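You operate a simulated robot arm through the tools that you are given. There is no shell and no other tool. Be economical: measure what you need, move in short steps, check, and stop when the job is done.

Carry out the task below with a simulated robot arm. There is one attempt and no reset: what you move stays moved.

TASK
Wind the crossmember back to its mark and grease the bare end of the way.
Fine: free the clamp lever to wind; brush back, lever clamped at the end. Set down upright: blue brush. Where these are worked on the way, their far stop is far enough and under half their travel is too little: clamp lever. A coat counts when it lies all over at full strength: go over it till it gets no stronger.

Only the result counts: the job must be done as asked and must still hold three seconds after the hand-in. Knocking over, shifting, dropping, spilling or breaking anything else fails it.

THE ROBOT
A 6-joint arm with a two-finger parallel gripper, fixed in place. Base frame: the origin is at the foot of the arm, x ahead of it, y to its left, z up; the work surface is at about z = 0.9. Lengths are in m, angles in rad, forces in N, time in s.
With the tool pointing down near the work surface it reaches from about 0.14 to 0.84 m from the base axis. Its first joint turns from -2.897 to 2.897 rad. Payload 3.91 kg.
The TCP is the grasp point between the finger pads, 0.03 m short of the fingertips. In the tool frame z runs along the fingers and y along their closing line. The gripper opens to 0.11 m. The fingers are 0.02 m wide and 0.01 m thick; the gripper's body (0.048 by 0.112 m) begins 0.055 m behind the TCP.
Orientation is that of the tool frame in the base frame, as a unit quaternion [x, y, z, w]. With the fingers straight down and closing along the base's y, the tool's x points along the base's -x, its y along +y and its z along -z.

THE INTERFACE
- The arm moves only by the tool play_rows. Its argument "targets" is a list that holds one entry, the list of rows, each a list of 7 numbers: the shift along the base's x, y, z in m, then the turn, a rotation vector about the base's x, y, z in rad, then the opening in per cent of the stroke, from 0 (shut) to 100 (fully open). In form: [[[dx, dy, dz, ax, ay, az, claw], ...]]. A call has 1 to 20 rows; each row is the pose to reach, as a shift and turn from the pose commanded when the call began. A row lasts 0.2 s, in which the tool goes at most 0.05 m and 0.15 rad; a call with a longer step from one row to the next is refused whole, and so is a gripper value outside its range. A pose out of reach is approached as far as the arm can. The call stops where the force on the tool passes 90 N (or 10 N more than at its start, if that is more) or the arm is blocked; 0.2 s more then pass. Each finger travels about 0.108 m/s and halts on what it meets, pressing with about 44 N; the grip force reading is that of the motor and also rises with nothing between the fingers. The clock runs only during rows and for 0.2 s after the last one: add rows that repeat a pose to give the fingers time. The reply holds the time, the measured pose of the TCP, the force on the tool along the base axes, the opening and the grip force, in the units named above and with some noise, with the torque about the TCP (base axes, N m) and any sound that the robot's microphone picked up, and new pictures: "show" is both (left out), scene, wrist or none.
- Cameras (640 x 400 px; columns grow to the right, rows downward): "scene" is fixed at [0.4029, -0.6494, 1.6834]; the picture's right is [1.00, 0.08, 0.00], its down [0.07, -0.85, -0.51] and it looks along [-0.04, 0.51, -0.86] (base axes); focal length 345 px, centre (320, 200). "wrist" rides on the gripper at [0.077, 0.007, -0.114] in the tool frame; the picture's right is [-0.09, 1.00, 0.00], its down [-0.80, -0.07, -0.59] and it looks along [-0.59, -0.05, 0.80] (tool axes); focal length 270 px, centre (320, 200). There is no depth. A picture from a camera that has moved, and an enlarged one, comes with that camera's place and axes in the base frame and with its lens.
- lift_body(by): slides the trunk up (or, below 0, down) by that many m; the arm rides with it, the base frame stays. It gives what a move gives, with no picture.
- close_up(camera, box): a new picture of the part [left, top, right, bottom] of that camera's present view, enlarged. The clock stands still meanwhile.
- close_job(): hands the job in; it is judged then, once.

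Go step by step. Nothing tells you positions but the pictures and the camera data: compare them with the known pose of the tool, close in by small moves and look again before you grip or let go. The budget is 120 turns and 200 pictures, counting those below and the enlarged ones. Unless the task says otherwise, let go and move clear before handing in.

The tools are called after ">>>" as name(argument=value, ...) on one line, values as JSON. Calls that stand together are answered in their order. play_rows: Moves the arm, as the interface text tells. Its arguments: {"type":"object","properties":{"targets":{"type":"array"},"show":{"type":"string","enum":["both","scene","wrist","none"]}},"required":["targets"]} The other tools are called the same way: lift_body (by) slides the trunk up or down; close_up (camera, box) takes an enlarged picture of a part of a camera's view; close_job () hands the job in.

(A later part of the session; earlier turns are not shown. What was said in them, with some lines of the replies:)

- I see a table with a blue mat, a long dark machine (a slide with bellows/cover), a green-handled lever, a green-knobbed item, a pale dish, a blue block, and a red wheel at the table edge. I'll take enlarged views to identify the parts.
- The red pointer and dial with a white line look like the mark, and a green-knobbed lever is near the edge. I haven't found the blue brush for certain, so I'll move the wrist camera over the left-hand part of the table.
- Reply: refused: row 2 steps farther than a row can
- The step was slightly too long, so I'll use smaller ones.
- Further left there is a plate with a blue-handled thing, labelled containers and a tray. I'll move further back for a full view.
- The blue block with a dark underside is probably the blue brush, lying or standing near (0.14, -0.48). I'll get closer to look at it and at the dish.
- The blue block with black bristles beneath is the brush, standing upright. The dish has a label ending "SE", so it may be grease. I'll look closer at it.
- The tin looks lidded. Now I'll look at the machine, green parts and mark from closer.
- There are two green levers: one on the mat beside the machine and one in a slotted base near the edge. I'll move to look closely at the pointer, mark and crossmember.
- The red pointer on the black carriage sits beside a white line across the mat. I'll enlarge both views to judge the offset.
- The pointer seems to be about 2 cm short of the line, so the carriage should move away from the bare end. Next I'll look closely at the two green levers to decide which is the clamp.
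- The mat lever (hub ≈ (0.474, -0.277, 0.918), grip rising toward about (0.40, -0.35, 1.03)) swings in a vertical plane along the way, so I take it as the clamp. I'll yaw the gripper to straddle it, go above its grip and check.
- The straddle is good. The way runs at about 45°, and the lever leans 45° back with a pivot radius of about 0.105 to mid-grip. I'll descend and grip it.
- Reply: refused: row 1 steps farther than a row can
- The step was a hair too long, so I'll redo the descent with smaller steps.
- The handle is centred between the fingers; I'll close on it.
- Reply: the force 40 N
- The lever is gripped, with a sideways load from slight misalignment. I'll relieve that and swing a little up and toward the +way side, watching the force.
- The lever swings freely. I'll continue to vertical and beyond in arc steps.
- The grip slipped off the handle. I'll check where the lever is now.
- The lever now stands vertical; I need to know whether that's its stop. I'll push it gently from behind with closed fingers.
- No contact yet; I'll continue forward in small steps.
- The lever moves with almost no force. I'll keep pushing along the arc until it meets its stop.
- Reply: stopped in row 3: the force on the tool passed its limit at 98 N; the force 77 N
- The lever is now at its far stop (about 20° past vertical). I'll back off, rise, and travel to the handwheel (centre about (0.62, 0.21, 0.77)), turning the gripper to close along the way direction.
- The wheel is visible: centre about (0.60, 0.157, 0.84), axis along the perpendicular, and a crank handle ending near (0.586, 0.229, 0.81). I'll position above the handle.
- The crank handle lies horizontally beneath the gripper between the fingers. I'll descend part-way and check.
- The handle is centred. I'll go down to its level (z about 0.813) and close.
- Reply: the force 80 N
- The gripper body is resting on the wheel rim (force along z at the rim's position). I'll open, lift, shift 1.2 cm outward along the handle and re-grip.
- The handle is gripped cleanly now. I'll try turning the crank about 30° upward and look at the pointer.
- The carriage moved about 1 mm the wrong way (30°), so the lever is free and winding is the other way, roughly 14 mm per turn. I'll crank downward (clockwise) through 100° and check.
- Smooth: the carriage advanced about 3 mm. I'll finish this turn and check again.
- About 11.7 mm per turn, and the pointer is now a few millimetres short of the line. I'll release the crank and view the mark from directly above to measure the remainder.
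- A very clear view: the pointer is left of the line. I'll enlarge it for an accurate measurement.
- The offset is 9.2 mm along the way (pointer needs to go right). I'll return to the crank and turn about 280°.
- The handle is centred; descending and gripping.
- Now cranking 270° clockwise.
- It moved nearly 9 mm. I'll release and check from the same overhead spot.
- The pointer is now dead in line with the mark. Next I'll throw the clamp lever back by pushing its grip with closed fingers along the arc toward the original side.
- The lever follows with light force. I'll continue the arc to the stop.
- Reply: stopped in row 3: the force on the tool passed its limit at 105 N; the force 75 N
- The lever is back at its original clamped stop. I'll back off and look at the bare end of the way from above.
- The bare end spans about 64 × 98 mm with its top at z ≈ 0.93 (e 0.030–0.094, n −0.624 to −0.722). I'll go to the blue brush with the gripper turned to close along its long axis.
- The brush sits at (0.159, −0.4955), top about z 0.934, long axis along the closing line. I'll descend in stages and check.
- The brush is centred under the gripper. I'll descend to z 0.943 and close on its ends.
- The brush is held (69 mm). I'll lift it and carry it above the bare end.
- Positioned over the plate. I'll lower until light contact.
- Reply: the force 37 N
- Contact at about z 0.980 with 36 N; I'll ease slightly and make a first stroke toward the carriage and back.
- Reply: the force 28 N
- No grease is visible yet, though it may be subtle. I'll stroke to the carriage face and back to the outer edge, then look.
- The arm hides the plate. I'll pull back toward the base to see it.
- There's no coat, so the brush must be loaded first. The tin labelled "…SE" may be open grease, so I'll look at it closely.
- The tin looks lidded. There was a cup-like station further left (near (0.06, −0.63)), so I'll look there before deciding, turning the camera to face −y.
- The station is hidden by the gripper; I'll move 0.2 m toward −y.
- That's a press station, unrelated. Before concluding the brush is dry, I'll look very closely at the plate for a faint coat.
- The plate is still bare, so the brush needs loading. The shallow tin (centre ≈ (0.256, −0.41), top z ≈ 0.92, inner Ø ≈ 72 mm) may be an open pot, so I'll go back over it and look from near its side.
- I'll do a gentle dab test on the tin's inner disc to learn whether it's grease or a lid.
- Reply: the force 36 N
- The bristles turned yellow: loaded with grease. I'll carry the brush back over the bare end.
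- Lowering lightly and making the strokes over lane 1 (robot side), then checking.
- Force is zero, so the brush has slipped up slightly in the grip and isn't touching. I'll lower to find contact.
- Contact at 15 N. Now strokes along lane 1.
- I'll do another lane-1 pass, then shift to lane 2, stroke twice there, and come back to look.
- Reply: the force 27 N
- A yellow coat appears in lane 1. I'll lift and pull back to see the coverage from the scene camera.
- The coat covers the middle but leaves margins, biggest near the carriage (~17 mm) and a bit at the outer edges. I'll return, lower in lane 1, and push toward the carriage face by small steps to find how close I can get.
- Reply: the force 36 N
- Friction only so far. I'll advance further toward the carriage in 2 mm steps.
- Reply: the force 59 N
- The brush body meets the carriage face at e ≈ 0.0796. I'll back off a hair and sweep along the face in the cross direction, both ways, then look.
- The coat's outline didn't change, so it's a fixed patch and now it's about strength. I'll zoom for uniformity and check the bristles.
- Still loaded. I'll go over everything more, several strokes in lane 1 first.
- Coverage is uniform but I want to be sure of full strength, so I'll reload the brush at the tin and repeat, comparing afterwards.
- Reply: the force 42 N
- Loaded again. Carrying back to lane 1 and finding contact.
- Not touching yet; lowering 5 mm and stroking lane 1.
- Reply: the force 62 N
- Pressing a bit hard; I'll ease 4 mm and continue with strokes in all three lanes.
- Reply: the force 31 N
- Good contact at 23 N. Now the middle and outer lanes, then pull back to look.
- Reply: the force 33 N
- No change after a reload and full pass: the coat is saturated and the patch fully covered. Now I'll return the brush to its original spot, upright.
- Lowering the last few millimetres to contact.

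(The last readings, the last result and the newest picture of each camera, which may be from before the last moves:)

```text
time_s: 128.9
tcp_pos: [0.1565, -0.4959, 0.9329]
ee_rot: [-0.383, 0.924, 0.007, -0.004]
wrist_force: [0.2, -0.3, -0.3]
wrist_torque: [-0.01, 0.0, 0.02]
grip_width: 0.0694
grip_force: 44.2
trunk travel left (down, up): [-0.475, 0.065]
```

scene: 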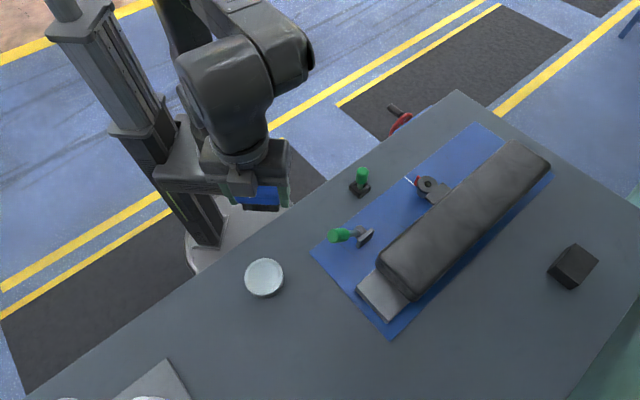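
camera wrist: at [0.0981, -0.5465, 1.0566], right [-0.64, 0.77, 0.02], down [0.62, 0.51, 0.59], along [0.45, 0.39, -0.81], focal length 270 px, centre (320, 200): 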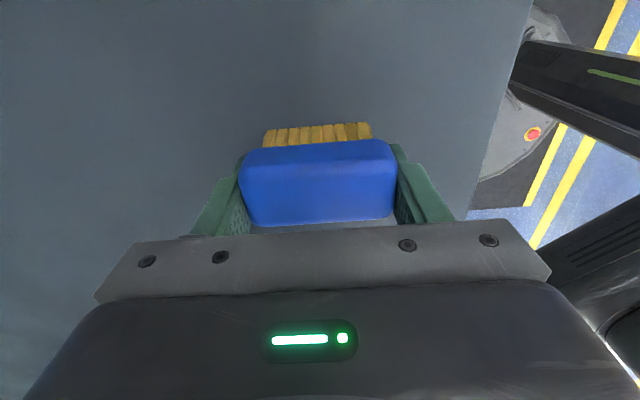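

>>> play_rows(targets=[[[0, 0, -0.001, 0, 0, 0, 50], [0, 0, -0.002, 0, 0, 0, 50], [0, 0, -0.002, 0, 0, 0, 50]]], show="wrist")

>>> close_up(camera="scene", box=[180, 270, 250, 340])

```text
time_s: 129.7
tcp_pos: [0.1563, -0.4958, 0.9318]
ee_rot: [-0.383, 0.924, 0.007, -0.003]
wrist_force: [0.0, 0.5, -0.6]
wrist_torque: [0.0, 0.0, -0.03]
grip_width: 0.0693
grip_force: 43.8
trunk travel left (down, up): [-0.475, 0.065]
camera wrist: at [0.0989, -0.5477, 1.0466], right [-0.64, 0.77, 0.02], down [0.62, 0.51, 0.59], along [0.45, 0.39, -0.81], focal length 270 px, centre (320, 200)
```

wrist: 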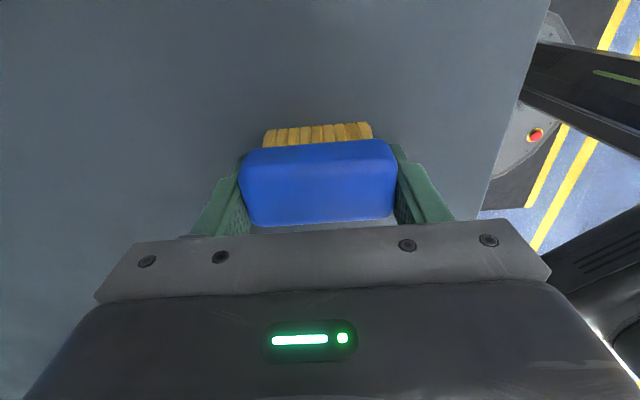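

```text
5.71 times, centred on (215, 305) of scene
camera zoom: at [0.4029, -0.6494, 1.6834], right [1.0, 0.08, 0.0], down [0.07, -0.85, -0.51], along [-0.04, 0.51, -0.86], focal length 1970 px, centre (920, -400)
```

zoom: 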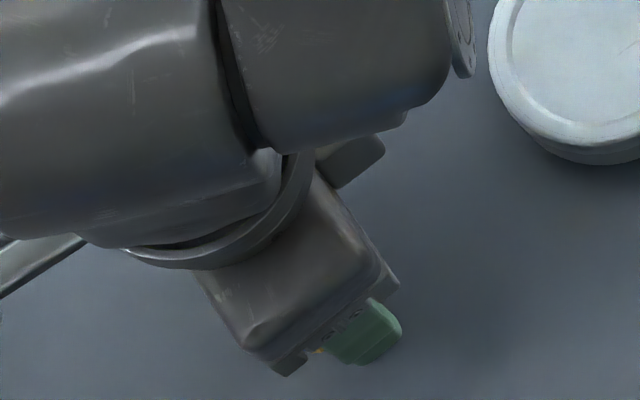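

>>> play_rows(targets=[[[0, 0, -0.0015, 0, 0, 0, 50], [0, 0, -0.003, 0, 0, 0, 50], [0, 0, -0.003, 0, 0, 0, 50]]], show="none")

```text
time_s: 130.5
tcp_pos: [0.1555, -0.4962, 0.9292]
ee_rot: [-0.383, 0.924, 0.005, -0.003]
wrist_force: [-2.6, -0.8, 18.7]
wrist_torque: [-0.53, -0.52, -0.07]
grip_width: 0.069
grip_force: 44.8
trunk travel left (down, up): [-0.475, 0.065]
```

Contact made. I'll ease slightly, open the fingers, and rise straight up.

>>> play_rows(targets=[[[0, 0, 0.001, 0, 0, 0, 55], [0, 0, 0.001, 0, 0, 0, 70], [0, 0, 0.001, 0, 0, 0, 85], [0, 0, 0.001, 0, 0, 0, 95], [0, 0, 0.03, 0, 0, 0, 95], [0, 0, 0.075, 0, 0, 0, 95], [0, 0, 0.12, 0, 0, 0, 95], [0, 0, 0.15, 0, 0, 0, 95]]], show="wrist")

>>> close_up(camera="wrist", box=[240, 60, 400, 200])

```text
time_s: 132.3
tcp_pos: [0.1656, -0.4966, 1.0777]
ee_rot: [-0.382, 0.924, 0.008, -0.003]
wrist_force: [0.5, 0.4, 0.2]
wrist_torque: [-0.03, 0.0, 0.05]
grip_width: 0.1046
grip_force: 0.1
trunk travel left (down, up): [-0.475, 0.065]
camera wrist: at [0.1069, -0.5482, 1.192], right [-0.64, 0.77, 0.02], down [0.62, 0.51, 0.59], along [0.45, 0.39, -0.8], focal length 270 px, centre (320, 200)
```

wrist: 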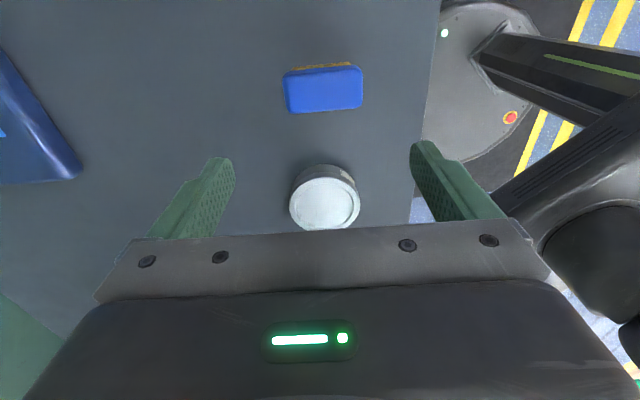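

```text
2.86 times, centred on (320, 130) of wrist
camera zoom: at [0.1069, -0.5482, 1.192], right [-0.64, 0.77, 0.02], down [0.62, 0.51, 0.59], along [0.45, 0.39, -0.8], focal length 772 px, centre (320, 400)
```

zoom: 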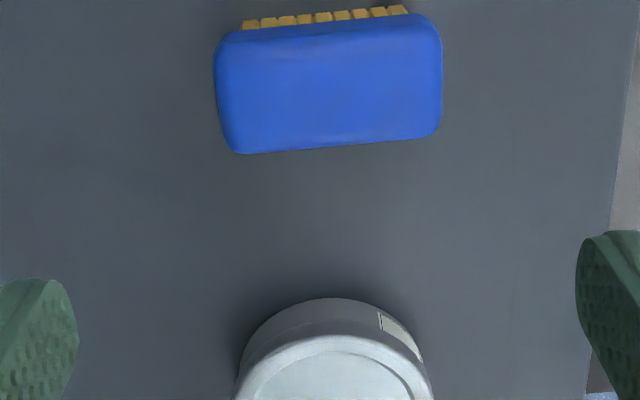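

The brush stands upright at its place. I'll check the coat with the wrist camera and the mark and lever with the scene camera.

>>> play_rows(targets=[[[0.04, 0, 0.03, 0, 0, 0, 95], [0.085, 0, 0.04, 0, 0, 0, 95], [0.13, 0, 0.04, 0, 0, 0, 95], [0.175, 0.005, 0.04, 0, 0, 0, 95], [0.22, 0.01, 0.04, 0, 0, 0, 95], [0.265, 0.015, 0.04, 0, 0, 0, 95], [0.3, 0.03, 0.04, 0, 0, 0, 95], [0.334, 0.045, 0.03, 0, 0, 0, 95], [0.334, 0.045, 0.03, 0, 0, 0, 95]]], show="both")

>>> close_up(camera="wrist", box=[220, 60, 420, 220])

```text
time_s: 134.3
tcp_pos: [0.4934, -0.4514, 1.109]
ee_rot: [-0.382, 0.924, 0.007, -0.003]
wrist_force: [0.3, 0.1, -0.7]
wrist_torque: [-0.01, -0.04, 0.0]
grip_width: 0.1044
grip_force: 0.1
trunk travel left (down, up): [-0.475, 0.065]
camera wrist: at [0.4365, -0.5043, 1.2235], right [-0.64, 0.77, 0.02], down [0.62, 0.51, 0.59], along [0.45, 0.39, -0.81], focal length 270 px, centre (320, 200)
```

scene: 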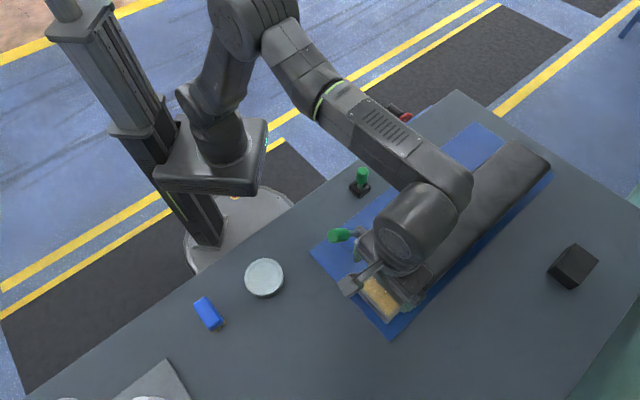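
wrist: 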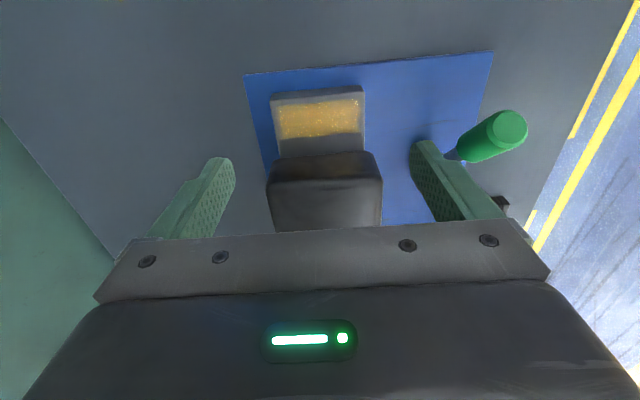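

```text
2.50 times, centred on (320, 140) of wrist
camera zoom: at [0.4365, -0.5043, 1.2235], right [-0.64, 0.77, 0.02], down [0.62, 0.51, 0.59], along [0.45, 0.39, -0.81], focal length 676 px, centre (320, 350)
```

zoom: 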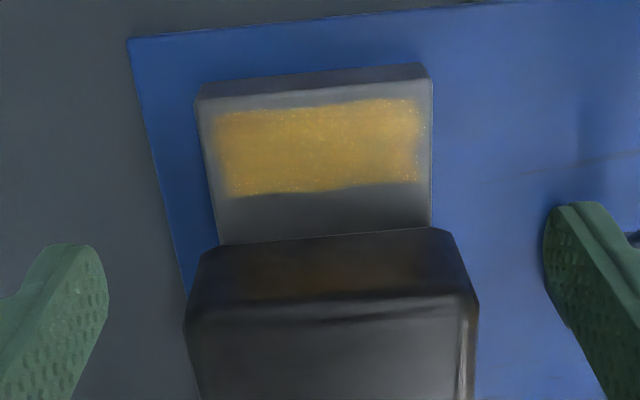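

>>> close_up(camera="wrist", box=[264, 80, 376, 160])

>>> close_up(camera="scene", box=[180, 260, 300, 340])

```text
5.00 times, centred on (320, 120) of wrist
camera zoom: at [0.4365, -0.5043, 1.2235], right [-0.64, 0.77, 0.02], down [0.62, 0.51, 0.59], along [0.45, 0.39, -0.81], focal length 1351 px, centre (320, 600)
```

zoom: 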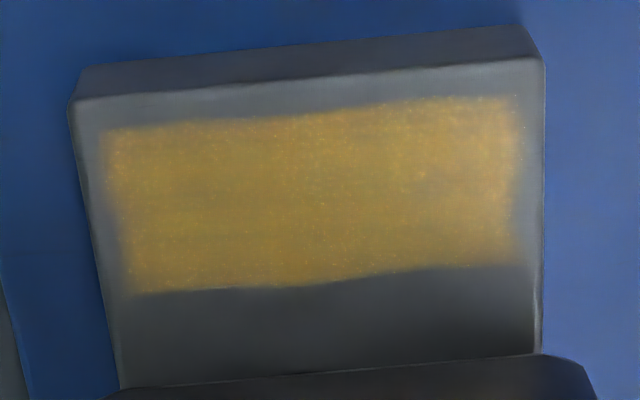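

```text
5.00 times, centred on (240, 300) of scene
camera zoom: at [0.4029, -0.6494, 1.6834], right [1.0, 0.08, 0.0], down [0.07, -0.85, -0.51], along [-0.04, 0.51, -0.86], focal length 1723 px, centre (720, -300)
```

zoom: 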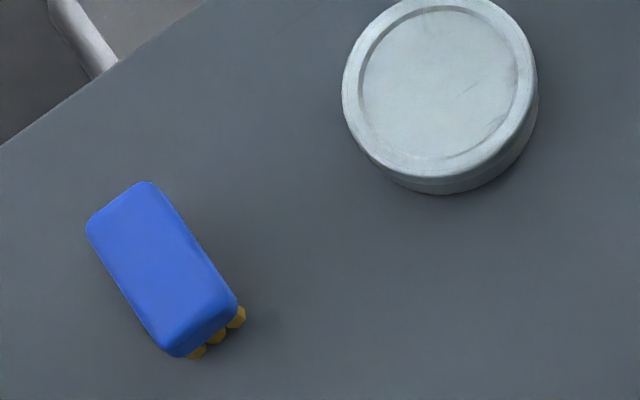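

The coat is even and bounded by its own patch (the brush overlapped well past its edges). I'll retreat clear and do a last check of the mark and lever.

>>> play_rows(targets=[[[-0.03, 0.0, 0.045, 0, 0, 0, 95], [-0.07, 0.01, 0.07, 0, 0, 0, 95], [-0.115, 0.02, 0.09, 0, 0, 0, 95], [-0.16, 0.035, 0.1, 0, 0, 0, 95], [-0.2, 0.06, 0.12, 0, 0, 0, 95], [-0.23, 0.09, 0.14, 0, 0, 0, 95], [-0.23, 0.09, 0.14, 0, 0, 0, 95]]], show="scene")

>>> close_up(camera="scene", box=[300, 150, 460, 260])

>>> close_up(camera="scene", box=[395, 165, 459, 205])

```text
refused: row 1 steps farther than a row can; nothing moved
```

```text
3.64 times, centred on (380, 205) of scene
camera zoom: at [0.4029, -0.6494, 1.6834], right [1.0, 0.08, 0.0], down [0.07, -0.85, -0.51], along [-0.04, 0.51, -0.86], focal length 1253 px, centre (102, 182)
```

zoom: 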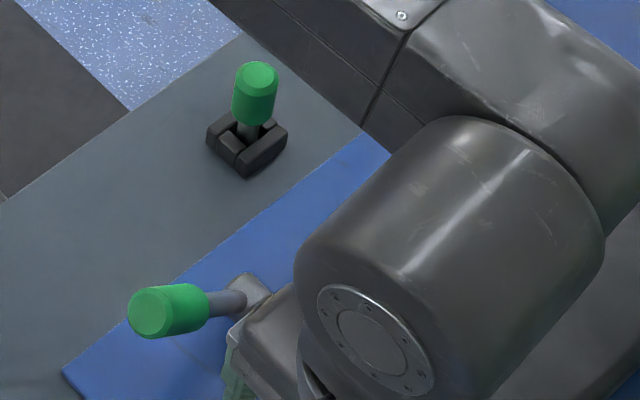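

```text
10.00 times, centred on (427, 185) of scene
camera zoom: at [0.4029, -0.6494, 1.6834], right [1.0, 0.08, 0.0], down [0.07, -0.85, -0.51], along [-0.04, 0.51, -0.86], focal length 3447 px, centre (-750, 350)
```

zoom: 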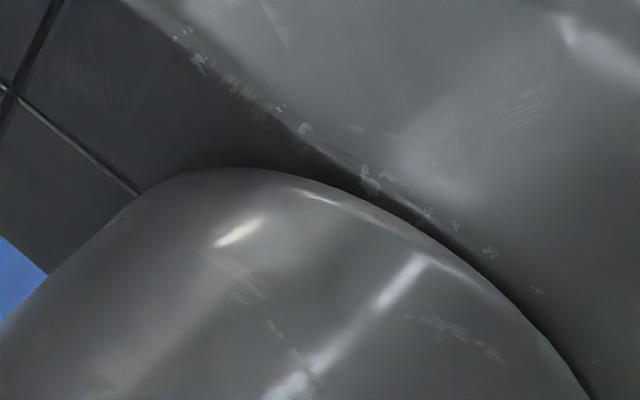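

>>> play_rows(targets=[[[-0.02, 0.0, 0.04, 0, 0, 0, 95], [-0.055, 0.01, 0.065, 0, 0, 0, 95], [-0.095, 0.02, 0.08, 0, 0, 0, 95], [-0.135, 0.035, 0.09, 0, 0, 0, 95], [-0.175, 0.055, 0.1, 0, 0, 0, 95], [-0.21, 0.08, 0.12, 0, 0, 0, 95], [-0.23, 0.09, 0.14, 0, 0, 0, 95], [-0.23, 0.09, 0.14, 0, 0, 0, 95]]], show="scene")

>>> close_up(camera="scene", box=[300, 150, 460, 260])

>>> close_up(camera="scene", box=[395, 165, 459, 205])

```text
time_s: 136.1
tcp_pos: [0.2622, -0.3603, 1.2463]
ee_rot: [-0.382, 0.924, 0.008, -0.003]
wrist_force: [1.0, -1.0, -0.4]
wrist_torque: [-0.03, -0.01, 0.0]
grip_width: 0.1044
grip_force: 0.0
trunk travel left (down, up): [-0.475, 0.065]
```

scene: 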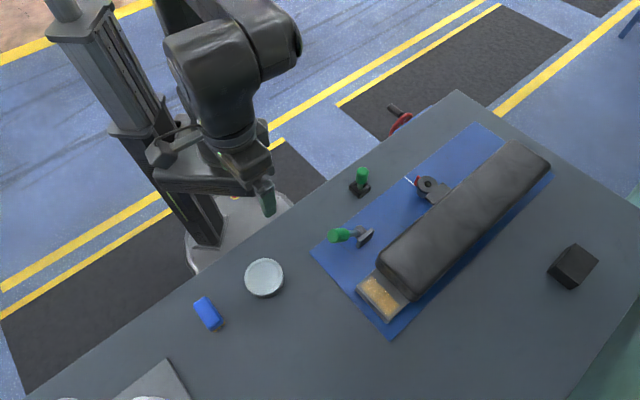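

```text
3.64 times, centred on (380, 205) of scene
camera zoom: at [0.4029, -0.6494, 1.6834], right [1.0, 0.08, 0.0], down [0.07, -0.85, -0.51], along [-0.04, 0.51, -0.86], focal length 1253 px, centre (102, 182)
```

zoom: 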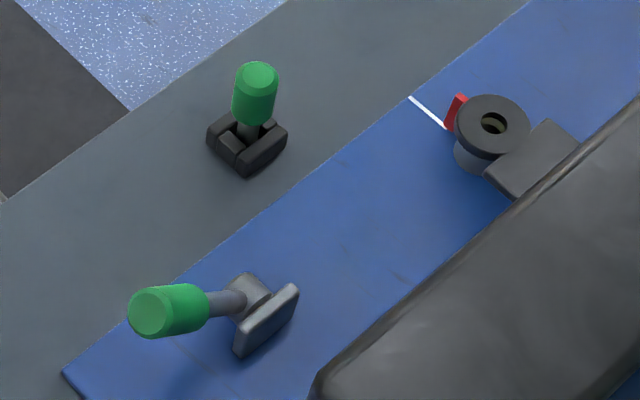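

```text
10.00 times, centred on (427, 185) of scene
camera zoom: at [0.4029, -0.6494, 1.6834], right [1.0, 0.08, 0.0], down [0.07, -0.85, -0.51], along [-0.04, 0.51, -0.86], focal length 3447 px, centre (-750, 350)
```

zoom: 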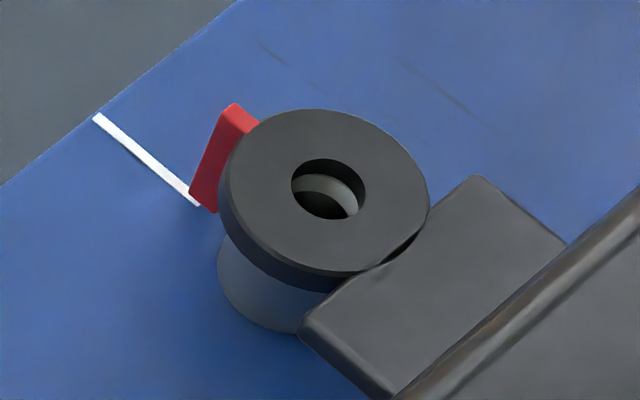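

The pointer is on the mark, the lever is clamped at its stop, the coat is full and the brush is upright at its place; handing in.

>>> close_job()

```text
The job is handed in.
```

I wound the crossmember back to its mark, greased the bare end of the way, clamped the lever and put the blue brush back upright. I've handed the job in but haven't seen a verdict.

- **Mark:** the red pointer lines up with the white line, and it had not moved in my last check.
- **Clamp lever:** I took the green lever on the blue mat as the clamp. I freed it to its far stop before winding and pushed it back to its original stop afterwards. I left the other green lever, near the table edge, alone.
- **Grease:** the first strokes left no coat because the brush was dry, so I loaded it from the tin. The coat now lies evenly over a rectangle on the bare end and did not get stronger after a second load and another full pass. A strip of about 17 mm beside the carriage stayed bare even when I brushed right up to its face, so I took the rectangle as the whole area to be greased.
- **Brush:** it stands about 7 mm from where it started.
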